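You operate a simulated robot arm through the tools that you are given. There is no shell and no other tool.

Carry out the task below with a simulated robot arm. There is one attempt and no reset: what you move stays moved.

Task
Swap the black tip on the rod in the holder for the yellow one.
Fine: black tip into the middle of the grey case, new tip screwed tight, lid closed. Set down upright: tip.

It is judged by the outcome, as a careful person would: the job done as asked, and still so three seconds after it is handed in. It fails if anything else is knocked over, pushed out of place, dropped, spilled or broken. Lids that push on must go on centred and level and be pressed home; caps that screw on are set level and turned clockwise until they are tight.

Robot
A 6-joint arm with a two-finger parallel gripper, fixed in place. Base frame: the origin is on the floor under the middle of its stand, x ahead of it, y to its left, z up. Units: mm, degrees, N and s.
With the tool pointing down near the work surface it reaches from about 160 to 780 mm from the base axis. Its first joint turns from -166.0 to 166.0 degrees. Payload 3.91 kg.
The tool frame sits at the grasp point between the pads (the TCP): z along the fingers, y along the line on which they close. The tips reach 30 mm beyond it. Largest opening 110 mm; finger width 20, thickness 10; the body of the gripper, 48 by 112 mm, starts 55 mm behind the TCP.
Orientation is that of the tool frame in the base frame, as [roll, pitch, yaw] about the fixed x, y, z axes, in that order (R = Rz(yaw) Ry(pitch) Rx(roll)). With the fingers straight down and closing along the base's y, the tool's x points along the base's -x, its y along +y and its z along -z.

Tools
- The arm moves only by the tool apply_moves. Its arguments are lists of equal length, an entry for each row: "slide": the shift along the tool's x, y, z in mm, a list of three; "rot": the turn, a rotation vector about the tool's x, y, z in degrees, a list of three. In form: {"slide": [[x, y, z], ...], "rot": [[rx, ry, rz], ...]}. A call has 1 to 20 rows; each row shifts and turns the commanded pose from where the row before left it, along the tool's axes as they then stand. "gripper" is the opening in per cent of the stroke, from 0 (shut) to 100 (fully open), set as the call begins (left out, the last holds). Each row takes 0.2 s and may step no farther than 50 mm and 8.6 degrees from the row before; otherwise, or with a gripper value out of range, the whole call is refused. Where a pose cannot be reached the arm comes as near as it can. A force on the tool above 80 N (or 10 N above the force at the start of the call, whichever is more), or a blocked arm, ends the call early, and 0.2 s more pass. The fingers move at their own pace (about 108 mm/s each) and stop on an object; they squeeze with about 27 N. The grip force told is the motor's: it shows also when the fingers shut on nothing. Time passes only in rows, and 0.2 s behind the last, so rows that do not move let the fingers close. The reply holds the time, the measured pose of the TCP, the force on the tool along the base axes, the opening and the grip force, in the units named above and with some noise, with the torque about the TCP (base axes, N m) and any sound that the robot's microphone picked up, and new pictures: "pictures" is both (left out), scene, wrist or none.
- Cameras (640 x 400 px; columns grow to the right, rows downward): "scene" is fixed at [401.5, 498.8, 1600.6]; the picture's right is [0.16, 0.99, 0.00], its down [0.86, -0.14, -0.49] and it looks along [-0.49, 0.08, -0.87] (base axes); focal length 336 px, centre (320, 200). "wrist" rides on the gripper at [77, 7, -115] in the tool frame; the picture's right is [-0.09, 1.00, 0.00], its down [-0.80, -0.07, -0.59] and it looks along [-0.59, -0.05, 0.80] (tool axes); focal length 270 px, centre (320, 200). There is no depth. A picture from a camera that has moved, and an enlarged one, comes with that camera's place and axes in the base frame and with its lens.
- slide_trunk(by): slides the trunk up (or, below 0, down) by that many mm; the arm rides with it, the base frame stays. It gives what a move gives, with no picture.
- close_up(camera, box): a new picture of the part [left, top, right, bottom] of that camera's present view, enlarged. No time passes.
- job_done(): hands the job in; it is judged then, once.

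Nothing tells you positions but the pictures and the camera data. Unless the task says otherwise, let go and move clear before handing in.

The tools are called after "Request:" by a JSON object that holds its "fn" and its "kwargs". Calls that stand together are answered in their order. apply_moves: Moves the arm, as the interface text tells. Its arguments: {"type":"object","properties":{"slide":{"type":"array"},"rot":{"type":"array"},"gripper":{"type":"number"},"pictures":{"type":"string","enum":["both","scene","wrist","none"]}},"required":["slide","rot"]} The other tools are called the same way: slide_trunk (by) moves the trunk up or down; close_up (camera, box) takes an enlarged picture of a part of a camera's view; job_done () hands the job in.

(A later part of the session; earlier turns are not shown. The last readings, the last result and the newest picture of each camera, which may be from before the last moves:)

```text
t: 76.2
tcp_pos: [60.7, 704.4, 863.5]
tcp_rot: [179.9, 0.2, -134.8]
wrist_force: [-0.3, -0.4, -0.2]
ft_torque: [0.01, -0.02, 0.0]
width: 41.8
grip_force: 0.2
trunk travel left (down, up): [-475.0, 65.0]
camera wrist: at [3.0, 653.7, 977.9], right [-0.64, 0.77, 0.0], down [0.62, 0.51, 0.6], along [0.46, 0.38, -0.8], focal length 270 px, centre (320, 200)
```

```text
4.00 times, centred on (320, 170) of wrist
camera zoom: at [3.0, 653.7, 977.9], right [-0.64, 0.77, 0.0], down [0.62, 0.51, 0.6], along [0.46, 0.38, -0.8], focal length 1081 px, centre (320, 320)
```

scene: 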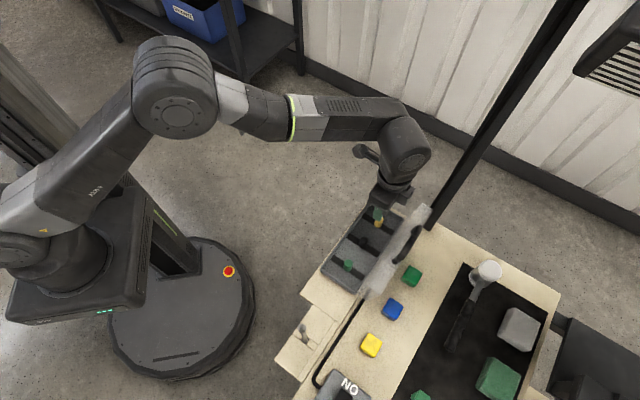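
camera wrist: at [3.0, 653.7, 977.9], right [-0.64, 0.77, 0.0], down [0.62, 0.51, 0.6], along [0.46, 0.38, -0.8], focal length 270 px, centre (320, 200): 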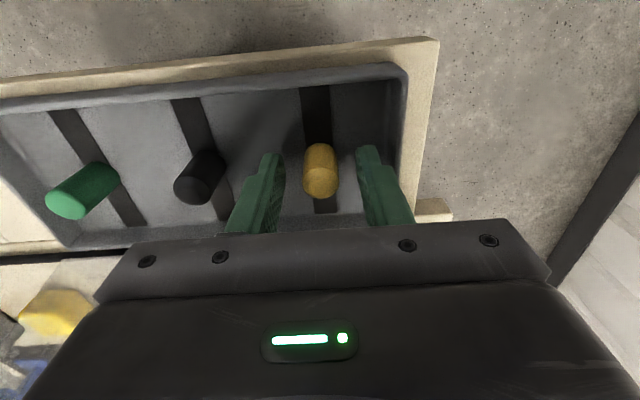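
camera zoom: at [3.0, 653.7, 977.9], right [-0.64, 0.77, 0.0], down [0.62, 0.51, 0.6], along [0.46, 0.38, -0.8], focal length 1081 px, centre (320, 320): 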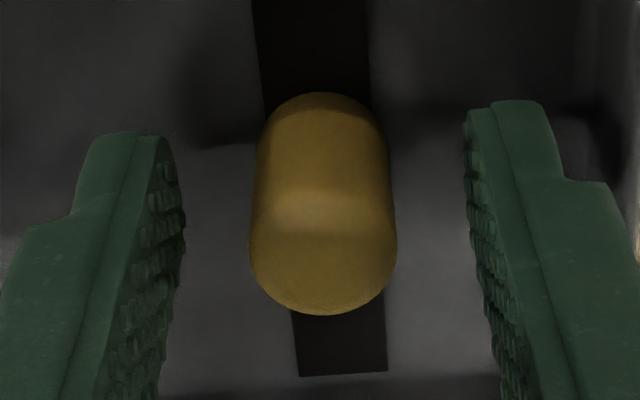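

Request:
{"fn": "apply_moves", "kwargs": {"slide": [[-0.7, 0, 0], [0, 0, 0], [0, 0, 0], [0, 0, 0]], "rot": [[0, 0, 0], [0, 0, 0], [0, 0, 0], [0, 0, 0]], "gripper": 0, "pictures": "wrist"}}

Request:
{"fn": "close_up", "kwargs": {"camera": "wrist", "box": [260, 120, 380, 220]}}

```text
t: 77.2
tcp_pos: [60.6, 704.6, 864.4]
tcp_rot: [180.0, 0.1, -134.9]
wrist_force: [-0.7, -0.6, 0.5]
ft_torque: [0.02, 0.0, 0.0]
width: 18.9
grip_force: 27.1
trunk travel left (down, up): [-475.0, 65.0]
camera wrist: at [3.5, 654.5, 978.4], right [-0.64, 0.77, 0.0], down [0.62, 0.51, 0.6], along [0.46, 0.39, -0.8], focal length 270 px, centre (320, 200)
```

wrist: 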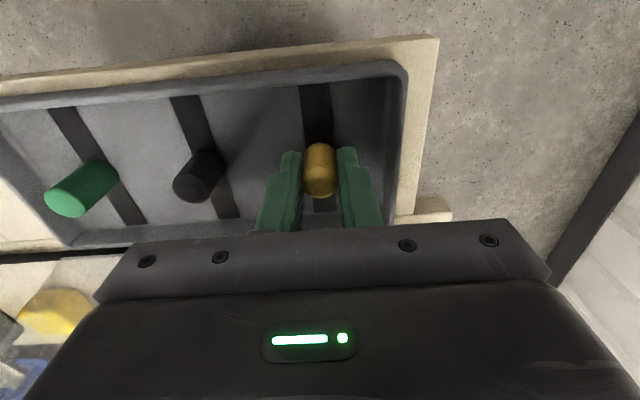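

```text
4.00 times, centred on (320, 170) of wrist
camera zoom: at [3.5, 654.5, 978.4], right [-0.64, 0.77, 0.0], down [0.62, 0.51, 0.6], along [0.46, 0.39, -0.8], focal length 1081 px, centre (320, 320)
```

zoom: 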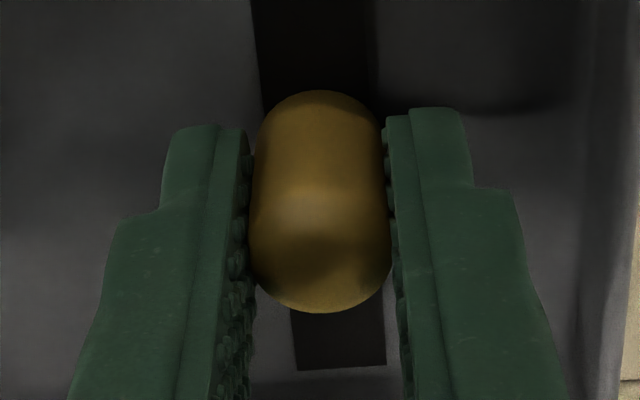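

The yellow tip is gripped at 18.9 mm. I'll lift it out and carry it above the rod.

Request:
{"fn": "apply_moves", "kwargs": {"slide": [[0, 0, -20], [0, 0, -42], [0, 0, -46], [0, 0, -46], [0, 0, -46], [0, 0, -46], [-1.65, -40.7, 0], [-1.65, -40.7, 0], [-1.65, -40.7, 0], [-1.65, -40.7, 0], [-1.65, -40.7, 0], [-1.65, -40.7, 0], [-1.65, -40.7, 0], [-1.65, -40.7, 0]], "rot": [[0, 0, 0], [0, 0, 0], [0, 0, 0], [0, 0, 0], [0, 0, 0], [0, 0, 0], [0, 0, 0], [0, 0, 0], [0, 0, 0], [0, 0, 0], [0, 0, 0], [0, 0, 0], [0, 0, 0], [0, 0, 0]]}}

Request:
{"fn": "close_up", "kwargs": {"camera": "wrist", "box": [270, 60, 370, 200]}}

Request:
{"fn": "close_up", "kwargs": {"camera": "scene", "box": [310, 190, 430, 300]}}

```text
t: 80.2
tcp_pos: [300.2, 484.0, 1107.7]
tcp_rot: [179.8, 0.2, -134.9]
wrist_force: [0.1, 0.6, 0.2]
ft_torque: [-0.01, 0.01, 0.01]
width: 18.9
grip_force: 26.7
trunk travel left (down, up): [-475.0, 65.0]
camera wrist: at [242.7, 433.5, 1222.2], right [-0.64, 0.77, 0.0], down [0.62, 0.51, 0.6], along [0.46, 0.39, -0.8], focal length 270 px, centre (320, 200)
```

scene: 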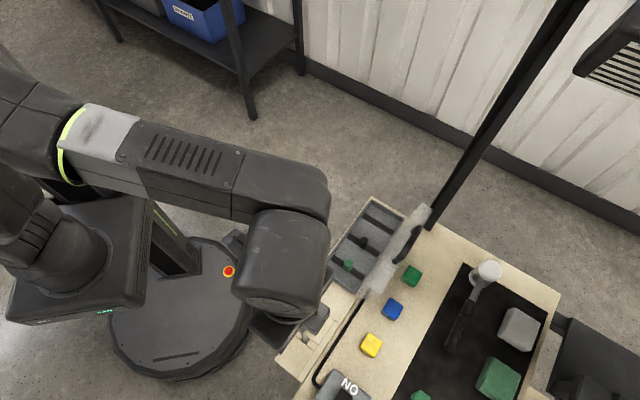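
wrist: 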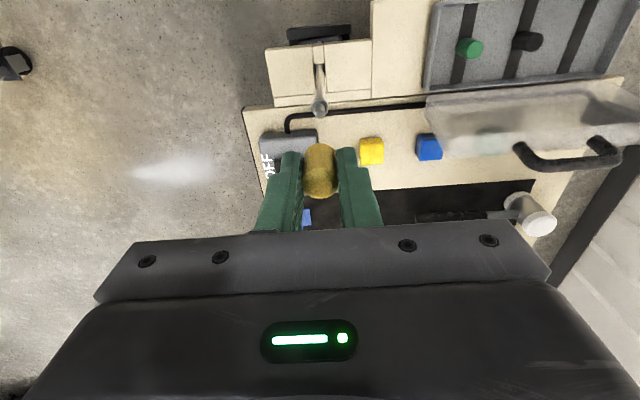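

```text
2.86 times, centred on (320, 130) of wrist
camera zoom: at [242.7, 433.5, 1222.2], right [-0.64, 0.77, 0.0], down [0.62, 0.51, 0.6], along [0.46, 0.39, -0.8], focal length 772 px, centre (320, 400)
```

zoom: 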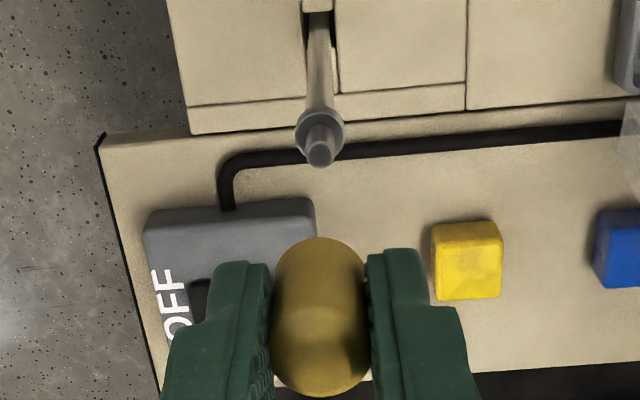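

```text
3.64 times, centred on (370, 245) of scene
camera zoom: at [401.5, 498.8, 1600.6], right [0.16, 0.99, 0.0], down [0.86, -0.14, -0.49], along [-0.49, 0.08, -0.87], focal length 1222 px, centre (138, 36)
```

zoom: 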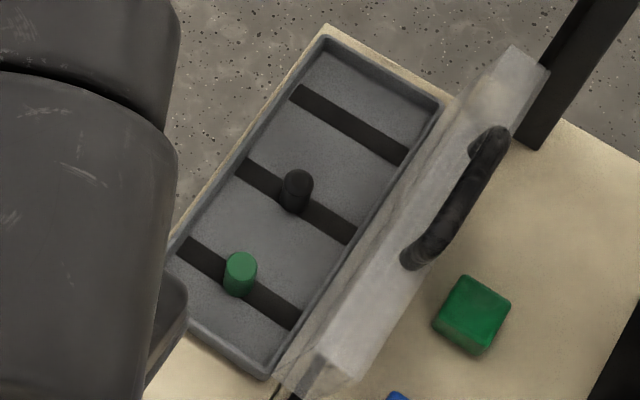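

The yellow tip lines up with the stud laterally. Now I'll rotate counter-clockwise toward the far end of the wrist range, taking a check picture halfway.

Request:
{"fn": "apply_moves", "kwargs": {"slide": [[0, 0, 0], [0, 0, 0], [0, 0, 0], [0, 0, 0], [0, 0, 0], [0, 0, 0], [0, 0, 0], [0, 0, 0], [0, 0, 0], [0, 0, 0], [0, 0, 0]], "rot": [[0, 0, -8.2], [0, 0, -8.2], [0, 0, -8.2], [0, 0, -8.2], [0, 0, -8.2], [0, 0, -8.2], [0, 0, -8.2], [0, 0, -8.2], [0, 0, -8.2], [0, 0, -8.2], [0, 0, -8.0]], "pictures": "wrist"}}

Request:
{"fn": "close_up", "kwargs": {"camera": "wrist", "box": [270, 60, 370, 200]}}

```text
t: 82.6
tcp_pos: [301.0, 483.4, 1110.2]
tcp_rot: [-179.9, 0.1, -44.7]
wrist_force: [0.1, 0.0, -0.2]
ft_torque: [-0.01, 0.01, -0.01]
width: 18.6
grip_force: 27.2
trunk travel left (down, up): [-475.0, 65.0]
camera wrist: at [352.4, 423.4, 1224.1], right [-0.76, -0.64, 0.0], down [-0.52, 0.61, 0.6], along [-0.38, 0.46, -0.8], focal length 270 px, centre (320, 200)
```

wrist: 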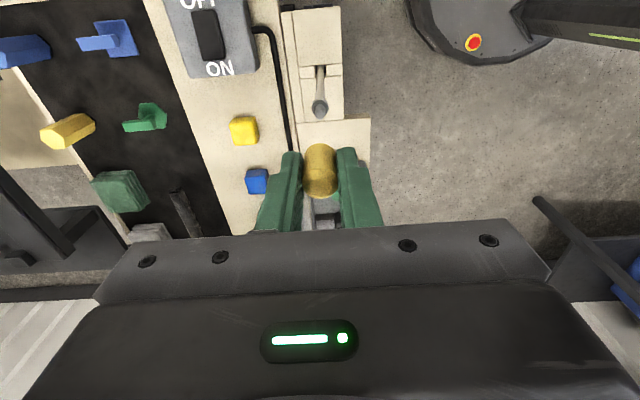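

```text
2.86 times, centred on (320, 130) of wrist
camera zoom: at [352.4, 423.4, 1224.1], right [-0.76, -0.64, 0.0], down [-0.52, 0.61, 0.6], along [-0.38, 0.46, -0.8], focal length 772 px, centre (320, 400)
```

zoom: 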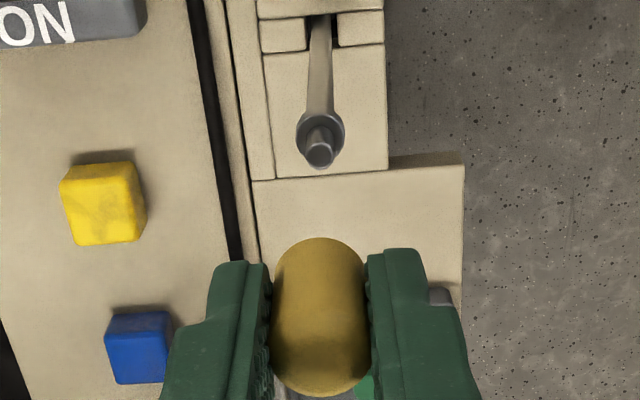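

The stud is on the tool axis in both views, to within about 0.3 mm. I'll rotate the rest of the way, to yaw≈412°.

Request:
{"fn": "apply_moves", "kwargs": {"slide": [[0, 0, 0], [0, 0, 0], [0, 0, 0], [0, 0, 0], [0, 0, 0], [0, 0, 0], [0, 0, 0], [0, 0, 0], [0, 0, 0], [0, 0, 0], [0, 0, 0], [0, 0, 0]], "rot": [[0, 0, -8], [0, 0, -8], [0, 0, -8], [0, 0, -8], [0, 0, -8], [0, 0, -8], [0, 0, -8], [0, 0, -8], [0, 0, -8], [0, 0, -8], [0, 0, -8], [0, 0, -8]], "pictures": "wrist"}}

Request:
{"fn": "close_up", "kwargs": {"camera": "wrist", "box": [270, 60, 370, 200]}}

```text
t: 85.2
tcp_pos: [301.2, 483.1, 1110.1]
tcp_rot: [-179.9, -0.1, 51.3]
wrist_force: [0.3, 0.2, -0.1]
ft_torque: [0.02, 0.01, 0.03]
width: 18.7
grip_force: 26.8
trunk travel left (down, up): [-475.0, 65.0]
camera wrist: at [355.6, 538.7, 1224.5], right [0.72, -0.69, 0.0], down [-0.56, -0.58, 0.59], along [-0.41, -0.43, -0.81], focal length 270 px, centre (320, 200)
```

wrist: 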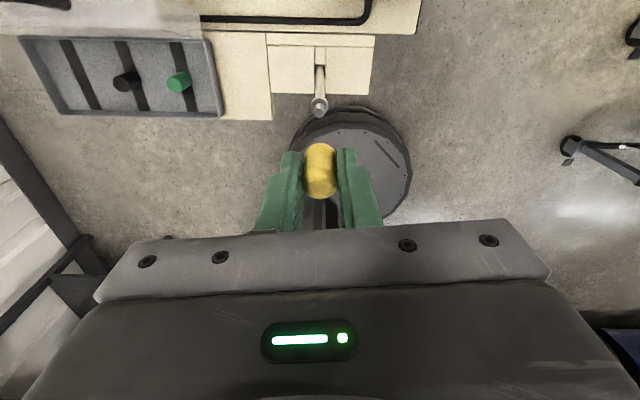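

```text
2.86 times, centred on (320, 130) of wrist
camera zoom: at [355.6, 538.7, 1224.5], right [0.72, -0.69, 0.0], down [-0.56, -0.58, 0.59], along [-0.41, -0.43, -0.81], focal length 772 px, centre (320, 400)
```

zoom: 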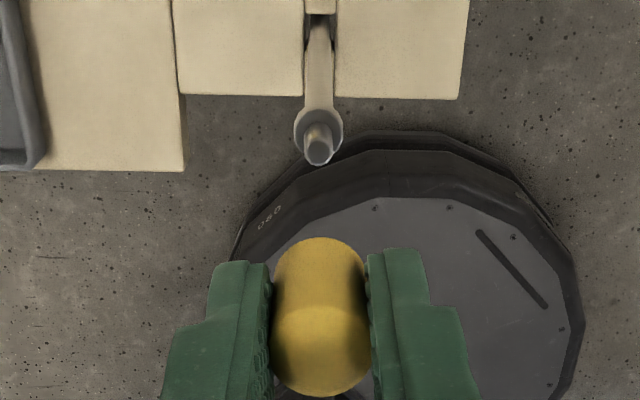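

Request:
{"fn": "apply_moves", "kwargs": {"slide": [[1.1, -0.5, 0], [0, 0, 30], [0, 0, 30], [0, 0, 0]], "rot": [[0, 0, 0], [0, 0, 0], [0, 0, 0], [0, 0, 0]], "pictures": "wrist"}}

Request:
{"fn": "close_up", "kwargs": {"camera": "wrist", "box": [280, 100, 360, 200]}}

Request:
{"fn": "close_up", "kwargs": {"camera": "scene", "box": [280, 300, 340, 350]}}

```text
t: 86.2
tcp_pos: [302.7, 486.6, 1050.2]
tcp_rot: [-180.0, -0.2, 51.1]
wrist_force: [0.0, 1.0, 0.0]
ft_torque: [-0.02, 0.0, 0.0]
width: 18.8
grip_force: 26.6
trunk travel left (down, up): [-475.0, 65.0]
camera wrist: at [356.5, 540.0, 1165.4], right [0.72, -0.69, 0.0], down [-0.56, -0.58, 0.59], along [-0.41, -0.42, -0.81], focal length 270 px, centre (320, 200)
```

wrist: 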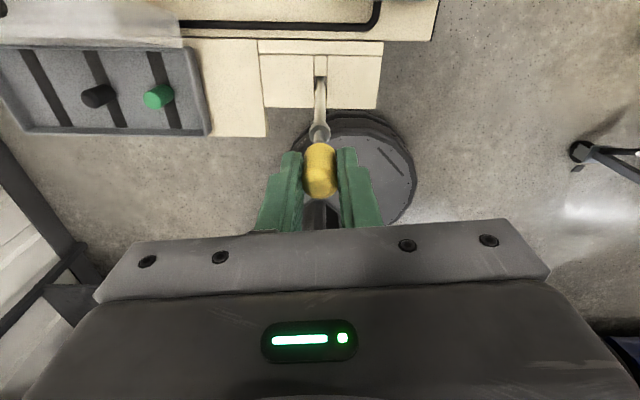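

```text
4.00 times, centred on (320, 150) of wrist
camera zoom: at [356.5, 540.0, 1165.4], right [0.72, -0.69, 0.0], down [-0.56, -0.58, 0.59], along [-0.41, -0.42, -0.81], focal length 1081 px, centre (320, 400)
```

zoom: 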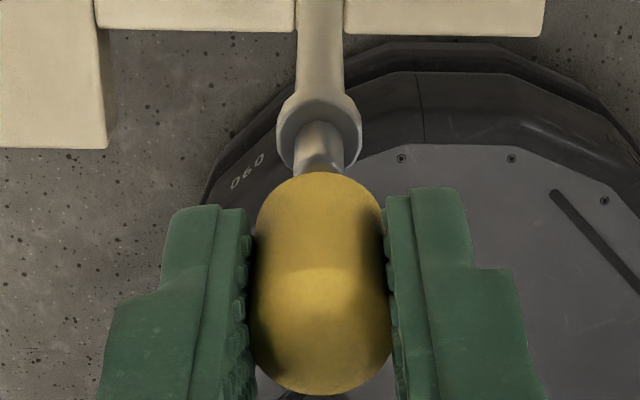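

```text
8.00 times, centred on (310, 325) of scene
camera zoom: at [401.5, 498.8, 1600.6], right [0.16, 0.99, 0.0], down [0.86, -0.14, -0.49], along [-0.49, 0.08, -0.87], focal length 2689 px, centre (400, -800)
```

zoom: 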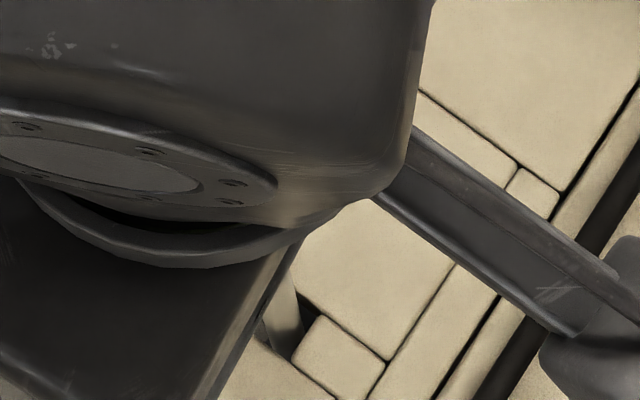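

Stud and tip axes agree to within about a millimetre. I'll lower in small steps and read the force as the tip meets the stud.

Request:
{"fn": "apply_moves", "kwargs": {"slide": [[0, 0, 6], [0, 0, 5], [0, 0, 3], [0, 0, 0]], "rot": [[0, 0, 0], [0, 0, 0], [0, 0, 0], [0, 0, 0]], "pictures": "wrist"}}

Request:
{"fn": "close_up", "kwargs": {"camera": "wrist", "box": [280, 100, 360, 200]}}

Request:
{"fn": "close_up", "kwargs": {"camera": "wrist", "box": [300, 115, 340, 150]}}

```text
t: 87.2
tcp_pos: [302.6, 484.2, 1035.2]
tcp_rot: [-179.9, -0.2, 51.1]
wrist_force: [-0.4, -0.6, 0.0]
ft_torque: [0.01, 0.01, 0.01]
width: 18.6
grip_force: 27.3
trunk travel left (down, up): [-475.0, 65.0]
camera wrist: at [357.2, 540.0, 1150.9], right [0.72, -0.69, 0.0], down [-0.56, -0.58, 0.59], along [-0.41, -0.42, -0.81], focal length 270 px, centre (320, 200)
```

wrist: 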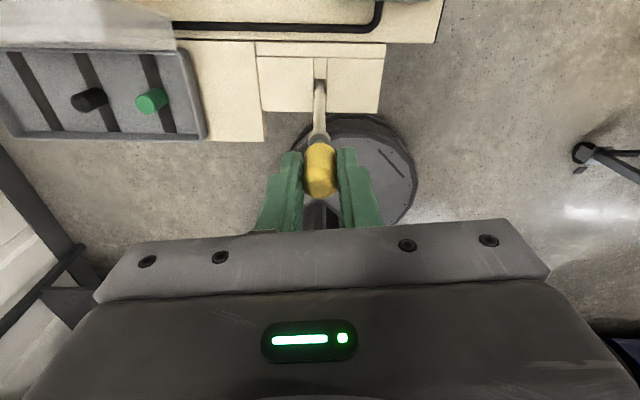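

```text
4.00 times, centred on (320, 150) of wrist
camera zoom: at [357.2, 540.0, 1150.9], right [0.72, -0.69, 0.0], down [-0.56, -0.58, 0.59], along [-0.41, -0.42, -0.81], focal length 1081 px, centre (320, 400)
```

zoom: 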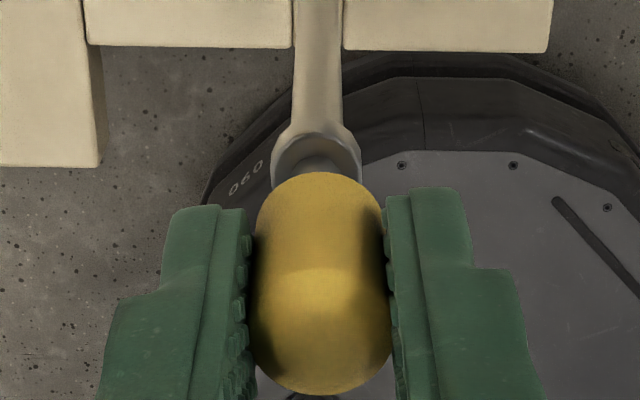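

```text
11.43 times, centred on (320, 132) of wrist
camera zoom: at [357.2, 540.0, 1150.9], right [0.72, -0.69, 0.0], down [-0.56, -0.58, 0.59], along [-0.41, -0.42, -0.81], focal length 3089 px, centre (320, 971)
```

zoom: 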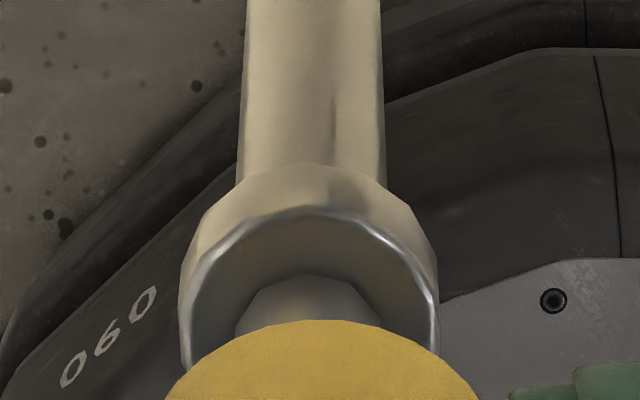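

The stud sits about 0.7 mm to one side of the tip axis, so I'll correct that and keep lowering in 1–2 mm steps.

Request:
{"fn": "apply_moves", "kwargs": {"slide": [[0, -0.7, 0], [0, 0, 2], [0, 0, 2], [0, 0, 0]], "rot": [[0, 0, 0], [0, 0, 0], [0, 0, 0], [0, 0, 0]], "pictures": "none"}}

Request:
{"fn": "apply_moves", "kwargs": {"slide": [[0, 0, 1], [0, 0, 1], [0, 0, 0]], "rot": [[0, 0, 0], [0, 0, 0], [0, 0, 0]], "pictures": "none"}}

Request:
{"fn": "apply_moves", "kwargs": {"slide": [[0, 0, 1], [0, 0, 1], [0, 0, 0]], "rot": [[0, 0, 0], [0, 0, 0], [0, 0, 0]], "pictures": "wrist"}}

Request:
{"fn": "close_up", "kwargs": {"camera": "wrist", "box": [300, 115, 340, 150]}}

```text
t: 88.2
tcp_pos: [300.8, 485.4, 1031.5]
tcp_rot: [-179.9, -0.2, 51.1]
wrist_force: [0.3, 0.5, 0.7]
ft_torque: [0.01, 0.02, -0.03]
width: 18.7
grip_force: 27.3
trunk travel left (down, up): [-475.0, 65.0]
```

```text
t: 89.0
tcp_pos: [300.7, 486.5, 1030.3]
tcp_rot: [-180.0, -0.2, 51.1]
wrist_force: [0.1, 0.0, -0.3]
ft_torque: [-0.01, -0.01, 0.02]
width: 18.8
grip_force: 26.9
trunk travel left (down, up): [-475.0, 65.0]
```

```text
t: 89.8
tcp_pos: [301.3, 486.0, 1027.7]
tcp_rot: [-179.9, -0.2, 51.1]
wrist_force: [1.1, 0.0, 0.0]
ft_torque: [-0.02, 0.02, 0.0]
width: 18.8
grip_force: 26.1
trunk travel left (down, up): [-475.0, 65.0]
camera wrist: at [355.5, 540.6, 1142.4], right [0.72, -0.69, 0.0], down [-0.56, -0.58, 0.59], along [-0.41, -0.42, -0.81], focal length 270 px, centre (320, 200)
```

wrist: 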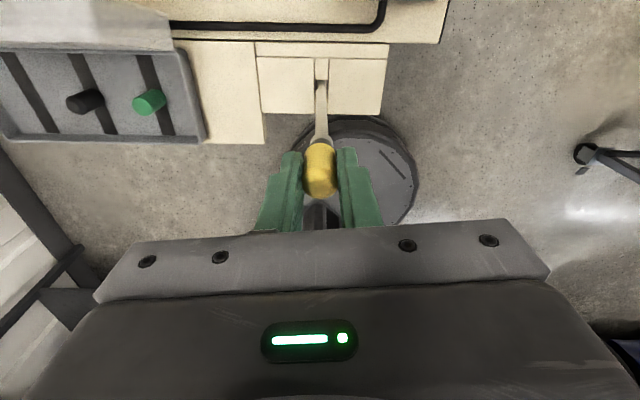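

```text
11.43 times, centred on (320, 132) of wrist
camera zoom: at [355.5, 540.6, 1142.4], right [0.72, -0.69, 0.0], down [-0.56, -0.58, 0.59], along [-0.41, -0.42, -0.81], focal length 3089 px, centre (320, 971)
```

zoom: 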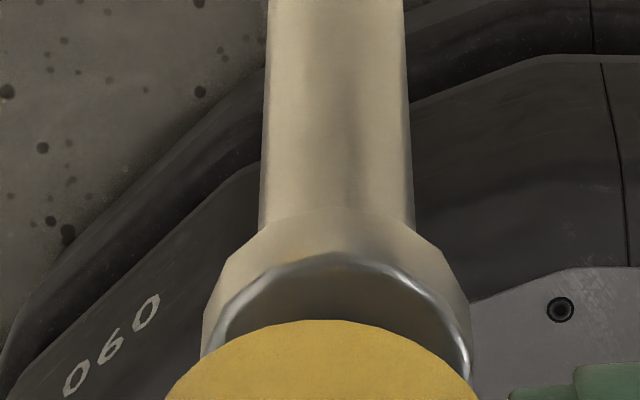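

No contact yet; the collar now shows about 0.9 mm to the other side, so I'll centre again and keep going down in small steps.

Request:
{"fn": "apply_moves", "kwargs": {"slide": [[0.4, 0.8, 0], [0, 0, 0]], "rot": [[0, 0, 0], [0, 0, 0]], "pictures": "wrist"}}

Request:
{"fn": "close_up", "kwargs": {"camera": "wrist", "box": [300, 115, 340, 150]}}

Request:
{"fn": "apply_moves", "kwargs": {"slide": [[0, 0, 1], [0, 0, 1], [0, 0, 0]], "rot": [[0, 0, 0], [0, 0, 0], [0, 0, 0]], "pictures": "none"}}

```text
t: 90.4
tcp_pos: [302.1, 486.2, 1027.9]
tcp_rot: [-179.9, -0.2, 51.1]
wrist_force: [0.4, 0.3, -0.6]
ft_torque: [0.02, 0.02, -0.03]
width: 18.7
grip_force: 26.9
trunk travel left (down, up): [-475.0, 65.0]
camera wrist: at [356.1, 540.6, 1142.4], right [0.72, -0.69, 0.0], down [-0.56, -0.58, 0.59], along [-0.41, -0.42, -0.81], focal length 270 px, centre (320, 200)
```

wrist: 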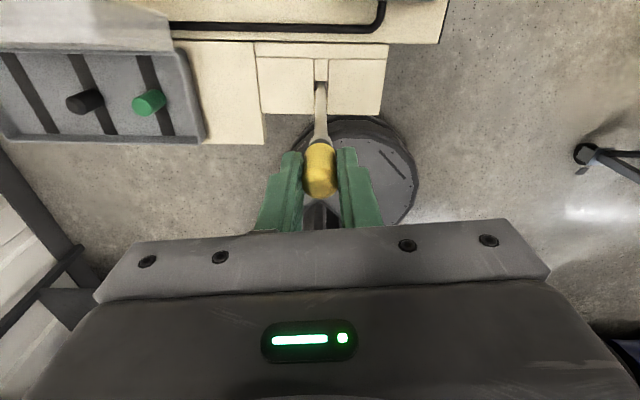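

```text
11.43 times, centred on (320, 132) of wrist
camera zoom: at [356.1, 540.6, 1142.4], right [0.72, -0.69, 0.0], down [-0.56, -0.58, 0.59], along [-0.41, -0.42, -0.81], focal length 3089 px, centre (320, 971)
```

zoom: 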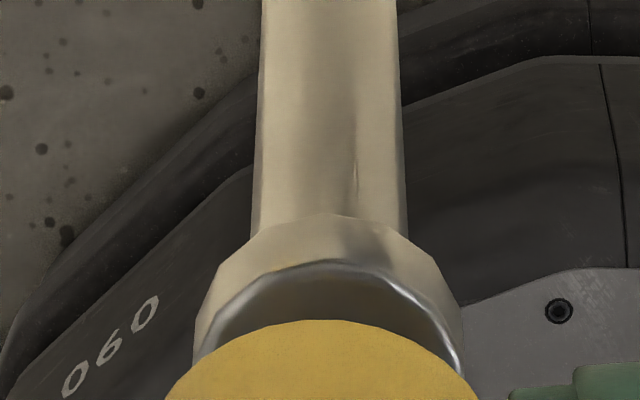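

```text
t: 91.2
tcp_pos: [302.8, 484.8, 1025.4]
tcp_rot: [-179.9, -0.2, 51.1]
wrist_force: [-0.2, -0.2, 0.1]
ft_torque: [0.0, -0.01, -0.01]
width: 19.0
grip_force: 27.1
trunk travel left (down, up): [-475.0, 65.0]
```

Request:
{"fn": "apply_moves", "kwargs": {"slide": [[0, 0.3, 1], [0, 0, 1], [0, 0, 0]], "rot": [[0, 0, 0], [0, 0, 0], [0, 0, 0]], "pictures": "none"}}

Request:
{"fn": "apply_moves", "kwargs": {"slide": [[0, 0, 1], [0, 0, 1], [0, 0, 0]], "rot": [[0, 0, 0], [0, 0, 0], [0, 0, 0]], "pictures": "wrist"}}

Request:
{"fn": "close_up", "kwargs": {"camera": "wrist", "box": [300, 115, 340, 150]}}

```text
t: 92.0
tcp_pos: [302.5, 484.7, 1023.5]
tcp_rot: [-179.9, -0.3, 51.1]
wrist_force: [0.2, 0.0, 0.1]
ft_torque: [0.02, 0.0, 0.02]
width: 18.8
grip_force: 26.7
trunk travel left (down, up): [-475.0, 65.0]
```

```text
t: 92.8
tcp_pos: [301.7, 486.0, 1021.3]
tcp_rot: [-179.9, -0.2, 51.0]
wrist_force: [0.2, 0.1, -0.4]
ft_torque: [-0.02, 0.01, 0.01]
width: 18.6
grip_force: 26.5
trunk travel left (down, up): [-475.0, 65.0]
camera wrist: at [357.1, 540.1, 1136.9], right [0.72, -0.69, 0.0], down [-0.56, -0.58, 0.59], along [-0.41, -0.42, -0.81], focal length 270 px, centre (320, 200)
```

wrist: 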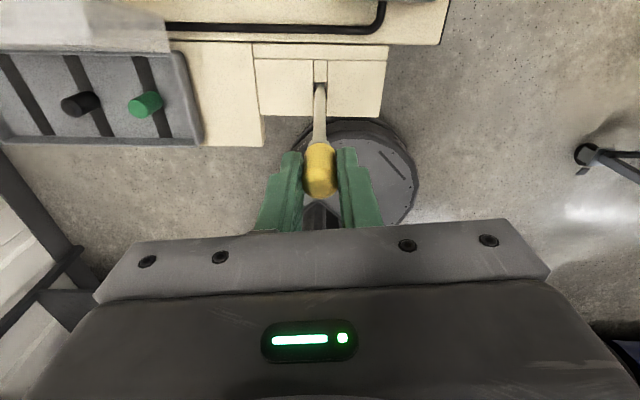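

```text
11.43 times, centred on (320, 132) of wrist
camera zoom: at [357.1, 540.1, 1136.9], right [0.72, -0.69, 0.0], down [-0.56, -0.58, 0.59], along [-0.41, -0.42, -0.81], focal length 3089 px, centre (320, 971)
```

zoom: 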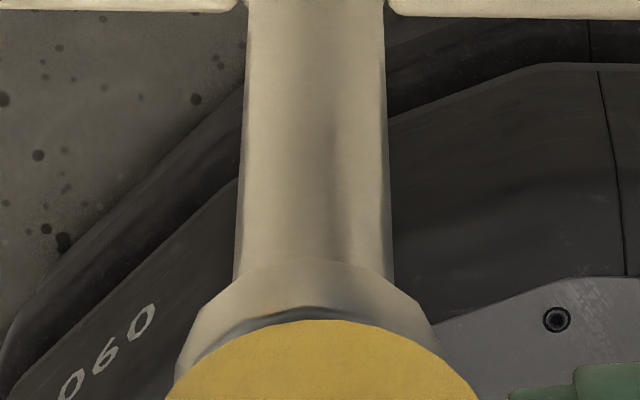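

Request:
{"fn": "apply_moves", "kwargs": {"slide": [[0, -0.5, 1], [0, 0, 1], [0, 0, 0]], "rot": [[0, 0, 0], [0, 0, 0], [0, 0, 0]], "pictures": "none"}}

Request:
{"fn": "apply_moves", "kwargs": {"slide": [[0, 0, 1], [0, 0, 1], [0, 0, 0]], "rot": [[0, 0, 0], [0, 0, 0], [0, 0, 0]], "pictures": "none"}}

Request:
{"fn": "apply_moves", "kwargs": {"slide": [[0, 0, 0.7], [0, 0, 0]], "rot": [[0, 0, 0], [0, 0, 0]], "pictures": "wrist"}}

Request:
{"fn": "close_up", "kwargs": {"camera": "wrist", "box": [300, 115, 340, 150]}}

```text
t: 93.6
tcp_pos: [299.9, 484.6, 1019.8]
tcp_rot: [-179.9, -0.2, 51.1]
wrist_force: [0.2, 0.1, 0.5]
ft_torque: [-0.02, -0.02, -0.01]
width: 18.4
grip_force: 27.2
trunk travel left (down, up): [-475.0, 65.0]
```

```text
t: 94.4
tcp_pos: [301.4, 485.2, 1018.9]
tcp_rot: [-179.9, -0.2, 51.1]
wrist_force: [0.6, 0.9, 2.1]
ft_torque: [0.01, -0.02, 0.0]
width: 18.8
grip_force: 26.7
trunk travel left (down, up): [-475.0, 65.0]
```

```text
t: 95.0
tcp_pos: [301.5, 486.6, 1018.3]
tcp_rot: [-179.8, -0.3, 51.0]
wrist_force: [-0.4, 1.0, 11.4]
ft_torque: [0.0, 0.02, 0.01]
width: 18.7
grip_force: 27.1
trunk travel left (down, up): [-475.0, 65.0]
camera wrist: at [355.9, 539.9, 1133.3], right [0.72, -0.69, 0.0], down [-0.56, -0.58, 0.59], along [-0.41, -0.42, -0.81], focal length 270 px, centre (320, 200)
```

wrist: 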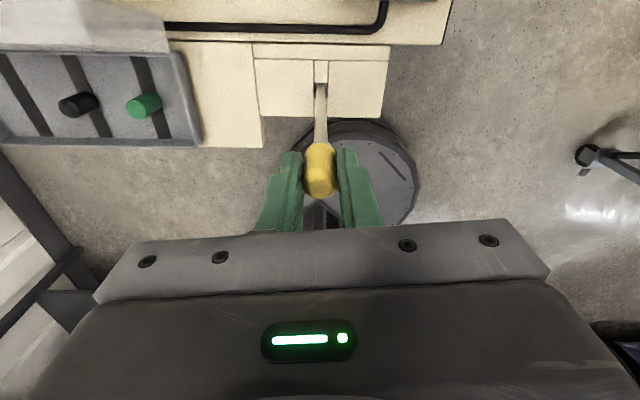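

```text
11.43 times, centred on (320, 132) of wrist
camera zoom: at [355.9, 539.9, 1133.3], right [0.72, -0.69, 0.0], down [-0.56, -0.58, 0.59], along [-0.41, -0.42, -0.81], focal length 3089 px, centre (320, 971)
```

zoom: 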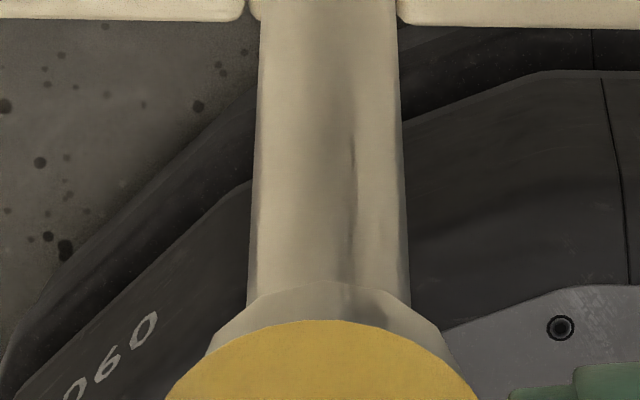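

Contact at z≈1018 with 11 N, and the tip sits squarely on the stud at the thread start. I'll begin turning clockwise, with small slides to keep the rotation about the tip's own axis.

Request:
{"fn": "apply_moves", "kwargs": {"slide": [[0, 0.15, 0], [0, 0.15, 0], [0, 0.15, 0], [0, 0.15, 0], [0, 0.15, 0], [0, 0.15, 0]], "rot": [[0, 0, 8.3], [0, 0, 8.3], [0, 0, 8.3], [0, 0, 8.3], [0, 0, 8.3], [0, 0, 8.3]], "pictures": "wrist"}}

Request:
{"fn": "close_up", "kwargs": {"camera": "wrist", "box": [280, 110, 360, 200]}}

```text
t: 96.4
tcp_pos: [302.8, 483.8, 1018.1]
tcp_rot: [-179.7, -0.1, 1.1]
wrist_force: [-1.1, 1.9, 18.7]
ft_torque: [0.04, 0.03, 0.0]
width: 18.7
grip_force: 27.2
trunk travel left (down, up): [-475.0, 65.0]
camera wrist: at [379.9, 477.7, 1132.8], right [-0.07, -1.0, -0.01], down [-0.8, 0.05, 0.59], along [-0.59, 0.04, -0.8], focal length 270 px, centre (320, 200)
```

wrist: 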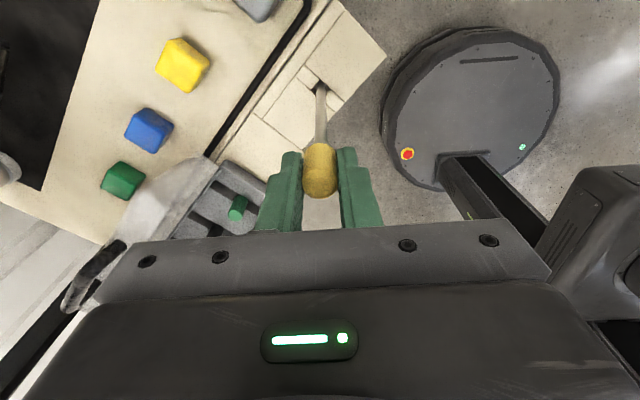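

```text
4.44 times, centred on (320, 155) of wrist
camera zoom: at [379.9, 477.7, 1132.8], right [-0.07, -1.0, -0.01], down [-0.8, 0.05, 0.59], along [-0.59, 0.04, -0.8], focal length 1201 px, centre (320, 400)
```

zoom: 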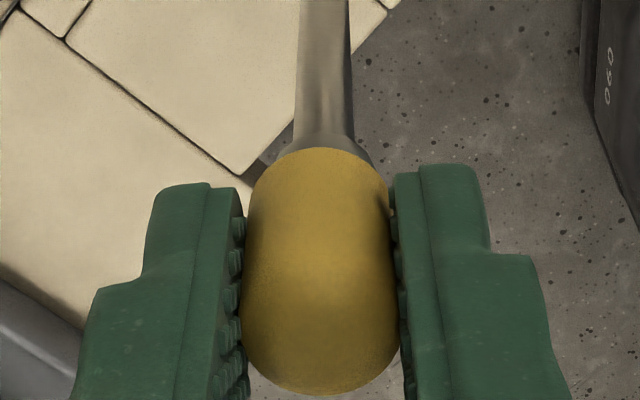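

Request:
{"fn": "apply_moves", "kwargs": {"slide": [[0, 0.15, 0], [0, 0.15, 0], [0, 0.15, 0], [0, 0.15, 0], [0, 0.15, 0], [0, 0.15, 0], [0, 0.15, 0], [0, 0.15, 0]], "rot": [[0, 0, 8.3], [0, 0, 8.3], [0, 0, 8.3], [0, 0, 8.3], [0, 0, 8.3], [0, 0, 8.3], [0, 0, 8.3], [0, 0, 8.3]], "pictures": "none"}}

Request:
{"fn": "apply_moves", "kwargs": {"slide": [[0, 0.15, 0], [0, 0.15, 0], [0, 0.15, 0], [0, 0.15, 0], [0, 0.15, 0], [0, 0.15, 0]], "rot": [[0, 0, 8.3], [0, 0, 8.3], [0, 0, 8.3], [0, 0, 8.3], [0, 0, 8.3], [0, 0, 8.3]], "pictures": "wrist"}}

Request:
{"fn": "close_up", "kwargs": {"camera": "wrist", "box": [280, 110, 360, 200]}}

```text
t: 98.2
tcp_pos: [301.9, 482.2, 1017.2]
tcp_rot: [-179.8, 0.2, -65.3]
wrist_force: [1.2, 0.3, 18.6]
ft_torque: [-0.03, -0.02, 0.13]
width: 18.7
grip_force: 26.7
trunk travel left (down, up): [-475.0, 65.0]
```

```text
t: 99.6
tcp_pos: [300.4, 483.5, 1016.7]
tcp_rot: [179.9, 0.1, -115.1]
wrist_force: [1.3, -0.2, -2.1]
ft_torque: [-0.03, -0.06, 0.5]
width: 23.9
grip_force: 26.9
trunk travel left (down, up): [-475.0, 65.0]
camera wrist: at [263.0, 416.8, 1130.6], right [-0.86, 0.5, 0.0], down [0.4, 0.69, 0.6], along [0.3, 0.52, -0.8], focal length 270 px, centre (320, 200)
```

wrist: 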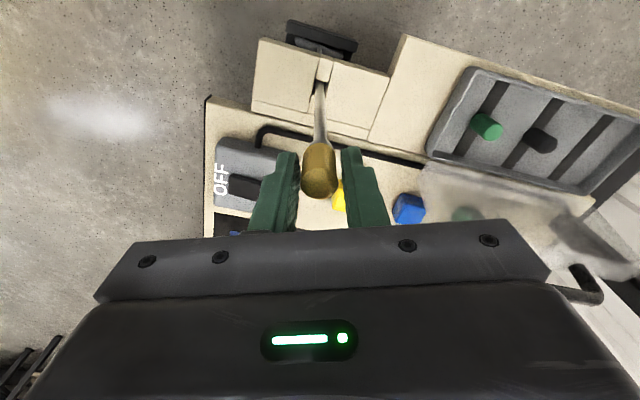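

```text
4.44 times, centred on (320, 155) of wrist
camera zoom: at [263.0, 416.8, 1130.6], right [-0.86, 0.5, 0.0], down [0.4, 0.69, 0.6], along [0.3, 0.52, -0.8], focal length 1201 px, centre (320, 400)
```

zoom: 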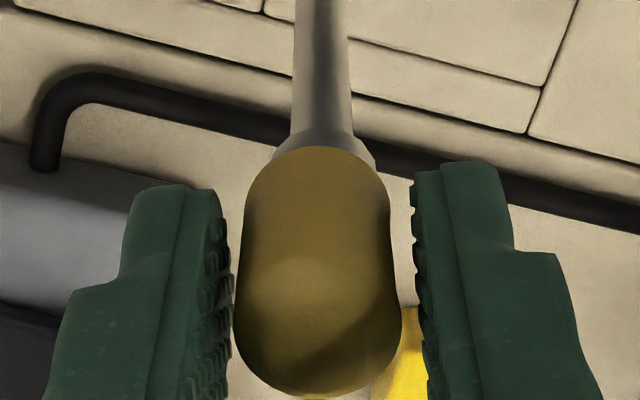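

The torque has risen to 0.5 N·m and the fingers have started to ride up on the tip (18.7 → 23.9 mm), so it is seating. I'll give it a little more turn to see whether it's tight.

Request:
{"fn": "apply_moves", "kwargs": {"slide": [[0, 0.07, 0], [0, 0.07, 0]], "rot": [[0, 0, 4], [0, 0, 4]], "pictures": "wrist"}}

Request:
{"fn": "close_up", "kwargs": {"camera": "wrist", "box": [280, 110, 360, 200]}}

```text
t: 100.2
tcp_pos: [299.7, 484.4, 1017.9]
tcp_rot: [179.9, 0.2, -123.0]
wrist_force: [-0.3, 1.0, -1.8]
ft_torque: [-0.02, 0.0, 0.29]
width: 25.3
grip_force: 27.0
trunk travel left (down, up): [-475.0, 65.0]
camera wrist: at [254.2, 422.7, 1131.9], right [-0.79, 0.62, 0.0], down [0.5, 0.63, 0.6], along [0.37, 0.47, -0.8], focal length 270 px, centre (320, 200)
```

wrist: 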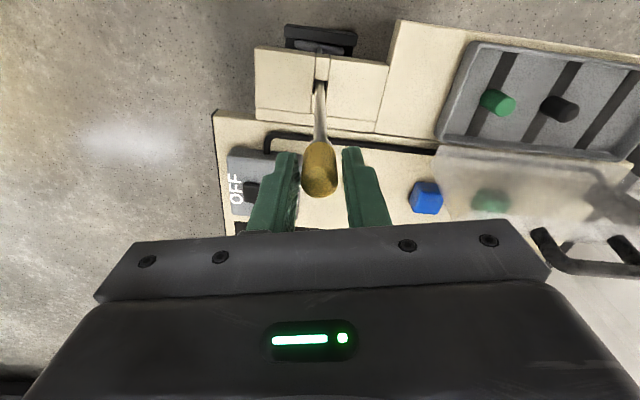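

```text
4.44 times, centred on (320, 155) of wrist
camera zoom: at [254.2, 422.7, 1131.9], right [-0.79, 0.62, 0.0], down [0.5, 0.63, 0.6], along [0.37, 0.47, -0.8], focal length 1201 px, centre (320, 400)
```

zoom: 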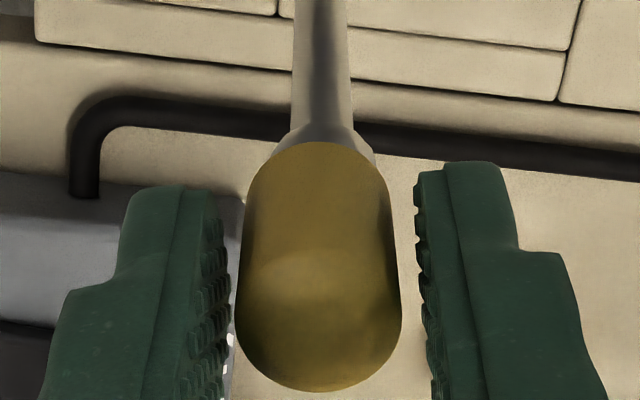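

Eight more degrees only made the fingers slide on the tip (25.3 mm) while the tip stayed still, so it's tight to the gripper's limit. I'll release, re-grip a little further back and turn once more to confirm.

Request:
{"fn": "apply_moves", "kwargs": {"slide": [[0, 0, 0], [0, 0, 0], [0, 0, 0]], "rot": [[0, 0, 0], [0, 0, 0], [0, 0, 0]], "gripper": 40, "pictures": "wrist"}}

Request:
{"fn": "close_up", "kwargs": {"camera": "wrist", "box": [270, 110, 370, 210]}}

Request:
{"fn": "apply_moves", "kwargs": {"slide": [[0, 0, 0], [0, 0, 0], [0, 0, 0]], "rot": [[0, 0, -6.7], [0, 0, -6.7], [0, 0, -6.6]], "pictures": "wrist"}}

Request:
{"fn": "close_up", "kwargs": {"camera": "wrist", "box": [270, 110, 370, 210]}}

```text
t: 101.0
tcp_pos: [300.6, 484.4, 1016.9]
tcp_rot: [179.9, 0.1, -123.0]
wrist_force: [0.0, -0.7, 0.4]
ft_torque: [0.0, 0.01, 0.03]
width: 44.0
grip_force: 0.1
trunk travel left (down, up): [-475.0, 65.0]
camera wrist: at [254.2, 422.6, 1131.8], right [-0.79, 0.62, 0.0], down [0.49, 0.63, 0.6], along [0.37, 0.47, -0.8], focal length 270 px, centre (320, 200)
```

wrist: 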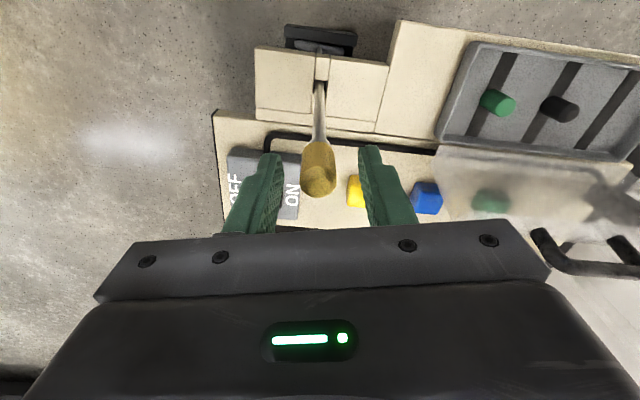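

```text
4.00 times, centred on (320, 160) of wrist
camera zoom: at [254.2, 422.6, 1131.8], right [-0.79, 0.62, 0.0], down [0.49, 0.63, 0.6], along [0.37, 0.47, -0.8], focal length 1081 px, centre (320, 360)
```

zoom: 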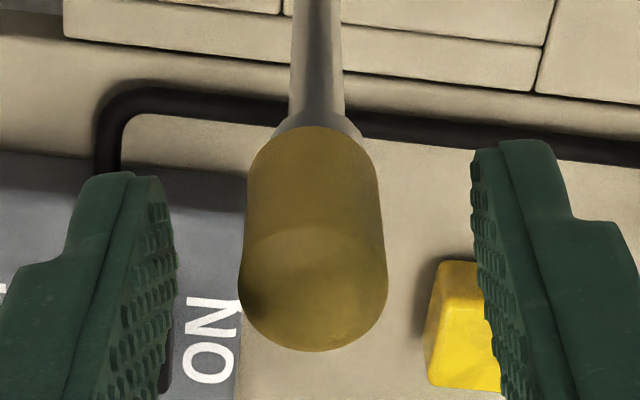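

```text
t: 101.8
tcp_pos: [300.8, 484.0, 1016.2]
tcp_rot: [-180.0, 0.2, -102.9]
wrist_force: [0.6, -0.4, 0.1]
ft_torque: [0.02, 0.01, 0.01]
width: 44.0
grip_force: 0.1
trunk travel left (down, up): [-475.0, 65.0]
camera wrist: at [278.3, 410.0, 1131.6], right [-0.95, 0.31, 0.0], down [0.25, 0.76, 0.6], along [0.18, 0.57, -0.8], focal length 270 px, centre (320, 200)
```

wrist: 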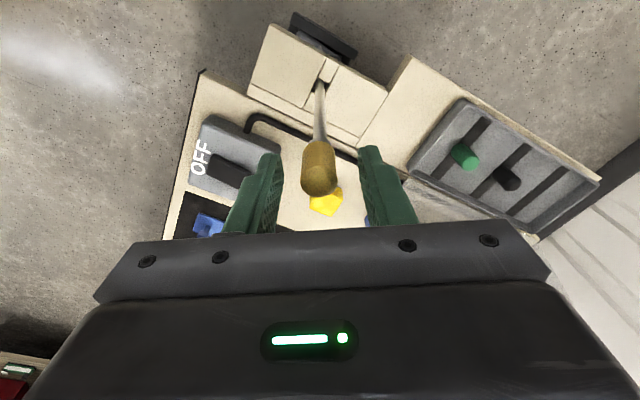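

```text
4.00 times, centred on (320, 160) of wrist
camera zoom: at [278.3, 410.0, 1131.6], right [-0.95, 0.31, 0.0], down [0.25, 0.76, 0.6], along [0.18, 0.57, -0.8], focal length 1081 px, centre (320, 360)
```

zoom: 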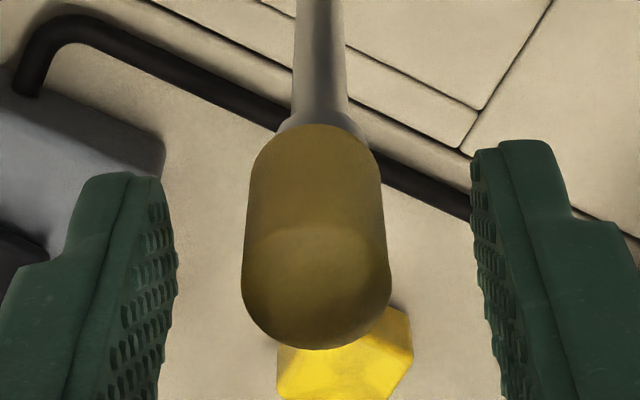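

The tip sits straight on the rod. Re-gripping and turning clockwise once more to confirm.

Request:
{"fn": "apply_moves", "kwargs": {"slide": [[0, 0, 0], [0, 0, 0], [0, 0, 0]], "rot": [[0, 0, 0], [0, 0, 0], [0, 0, 0]], "gripper": 0, "pictures": "none"}}

Request:
{"fn": "apply_moves", "kwargs": {"slide": [[0, 0, 0], [0, 0, 0]], "rot": [[0, 0, 4], [0, 0, 4]], "pictures": "none"}}

Request:
{"fn": "apply_moves", "kwargs": {"slide": [[0, 0, 0], [0, 0, 0]], "rot": [[0, 0, 4], [0, 0, 4]], "pictures": "none"}}

```text
t: 102.6
tcp_pos: [300.9, 484.8, 1017.2]
tcp_rot: [179.9, 0.2, -102.9]
wrist_force: [-0.4, 0.4, 0.4]
ft_torque: [0.0, -0.03, 0.01]
width: 24.3
grip_force: 27.0
trunk travel left (down, up): [-475.0, 65.0]
```

```text
t: 103.2
tcp_pos: [299.7, 485.2, 1016.7]
tcp_rot: [180.0, 0.3, -111.1]
wrist_force: [0.2, 0.1, 2.8]
ft_torque: [0.03, 0.02, 0.18]
width: 24.1
grip_force: 27.4
trunk travel left (down, up): [-475.0, 65.0]
```

```text
t: 103.8
tcp_pos: [301.1, 485.2, 1017.5]
tcp_rot: [179.9, 0.3, -119.0]
wrist_force: [1.6, -1.7, 2.4]
ft_torque: [-0.06, -0.08, 0.38]
width: 24.3
grip_force: 27.4
trunk travel left (down, up): [-475.0, 65.0]
```

The torque is building steadily (0.01 → 0.18 → 0.38 N·m) as I turn. I'll keep tightening in small steps until it levels off.

Request:
{"fn": "apply_moves", "kwargs": {"slide": [[0, 0, 0], [0, 0, 0]], "rot": [[0, 0, 5], [0, 0, 5]], "pictures": "none"}}

Request:
{"fn": "apply_moves", "kwargs": {"slide": [[0, 0, 0], [0, 0, 0]], "rot": [[0, 0, 5], [0, 0, 5]], "pictures": "none"}}

Request:
{"fn": "apply_moves", "kwargs": {"slide": [[0, 0, 0], [0, 0, 0]], "rot": [[0, 0, 5], [0, 0, 5]], "pictures": "wrist"}}

Request:
{"fn": "close_up", "kwargs": {"camera": "wrist", "box": [280, 110, 360, 200]}}

```text
t: 104.4
tcp_pos: [300.7, 483.8, 1017.0]
tcp_rot: [179.9, 0.2, -129.1]
wrist_force: [0.2, 0.5, 1.3]
ft_torque: [0.0, -0.01, 0.13]
width: 24.7
grip_force: 26.5
trunk travel left (down, up): [-475.0, 65.0]
```

```text
t: 105.0
tcp_pos: [300.3, 484.4, 1016.9]
tcp_rot: [179.9, 0.2, -139.0]
wrist_force: [0.7, -0.6, 1.5]
ft_torque: [0.0, -0.03, 0.02]
width: 18.8
grip_force: 26.9
trunk travel left (down, up): [-475.0, 65.0]
```

```text
t: 105.6
tcp_pos: [301.5, 484.3, 1016.6]
tcp_rot: [179.8, 0.2, -149.0]
wrist_force: [1.9, 0.7, -0.8]
ft_torque: [0.02, -0.07, 0.0]
width: 18.8
grip_force: 26.7
trunk travel left (down, up): [-475.0, 65.0]
camera wrist: at [232.8, 449.8, 1131.3], right [-0.44, 0.9, 0.0], down [0.72, 0.35, 0.6], along [0.54, 0.26, -0.8], focal length 270 px, centre (320, 200)
```

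wrist: 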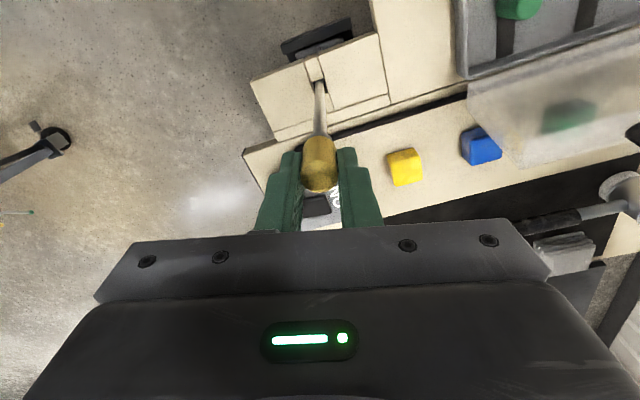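

```text
4.44 times, centred on (320, 155) of wrist
camera zoom: at [232.8, 449.8, 1131.3], right [-0.44, 0.9, 0.0], down [0.72, 0.35, 0.6], along [0.54, 0.26, -0.8], focal length 1201 px, centre (320, 400)
```

zoom: 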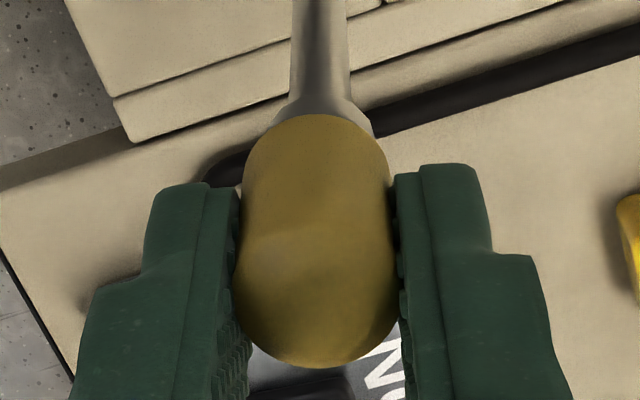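

The torque dropped to zero and the fingers went flat on the tip again, with the rod top shifted a few mm relative to the gripper. Before turning any more I'll look at the holder and the tip closely.

Request:
{"fn": "close_up", "kwargs": {"camera": "wrist", "box": [240, 0, 400, 110]}}

Request:
{"fn": "close_up", "kwargs": {"camera": "wrist", "box": [300, 110, 345, 150]}}

Request:
{"fn": "close_up", "kwargs": {"camera": "scene", "box": [270, 290, 340, 360]}}

```text
3.64 times, centred on (320, 55) of wrist
camera zoom: at [232.8, 449.8, 1131.3], right [-0.44, 0.9, 0.0], down [0.72, 0.35, 0.6], along [0.54, 0.26, -0.8], focal length 983 px, centre (320, 727)
```

zoom: 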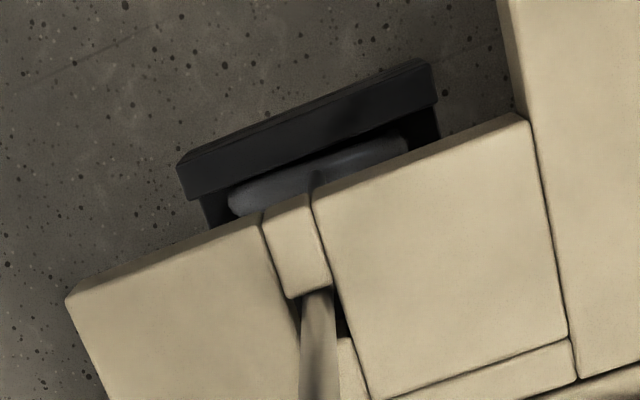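

```text
10.00 times, centred on (322, 130) of wrist
camera zoom: at [232.8, 449.8, 1131.3], right [-0.44, 0.9, 0.0], down [0.72, 0.35, 0.6], along [0.54, 0.26, -0.8], focal length 2703 px, centre (295, 900)
```

zoom: 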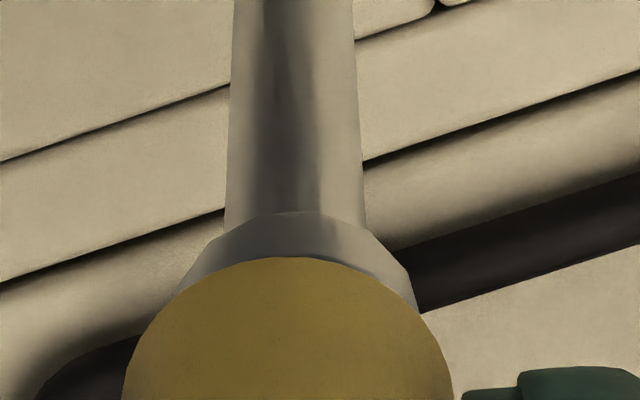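

```text
5.71 times, centred on (305, 325) of scene
camera zoom: at [401.5, 498.8, 1600.6], right [0.16, 0.99, 0.0], down [0.86, -0.14, -0.49], along [-0.49, 0.08, -0.87], focal length 1920 px, centre (406, -514)
```

zoom: 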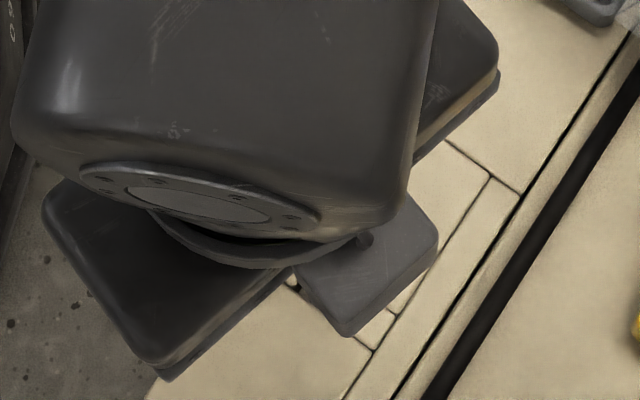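

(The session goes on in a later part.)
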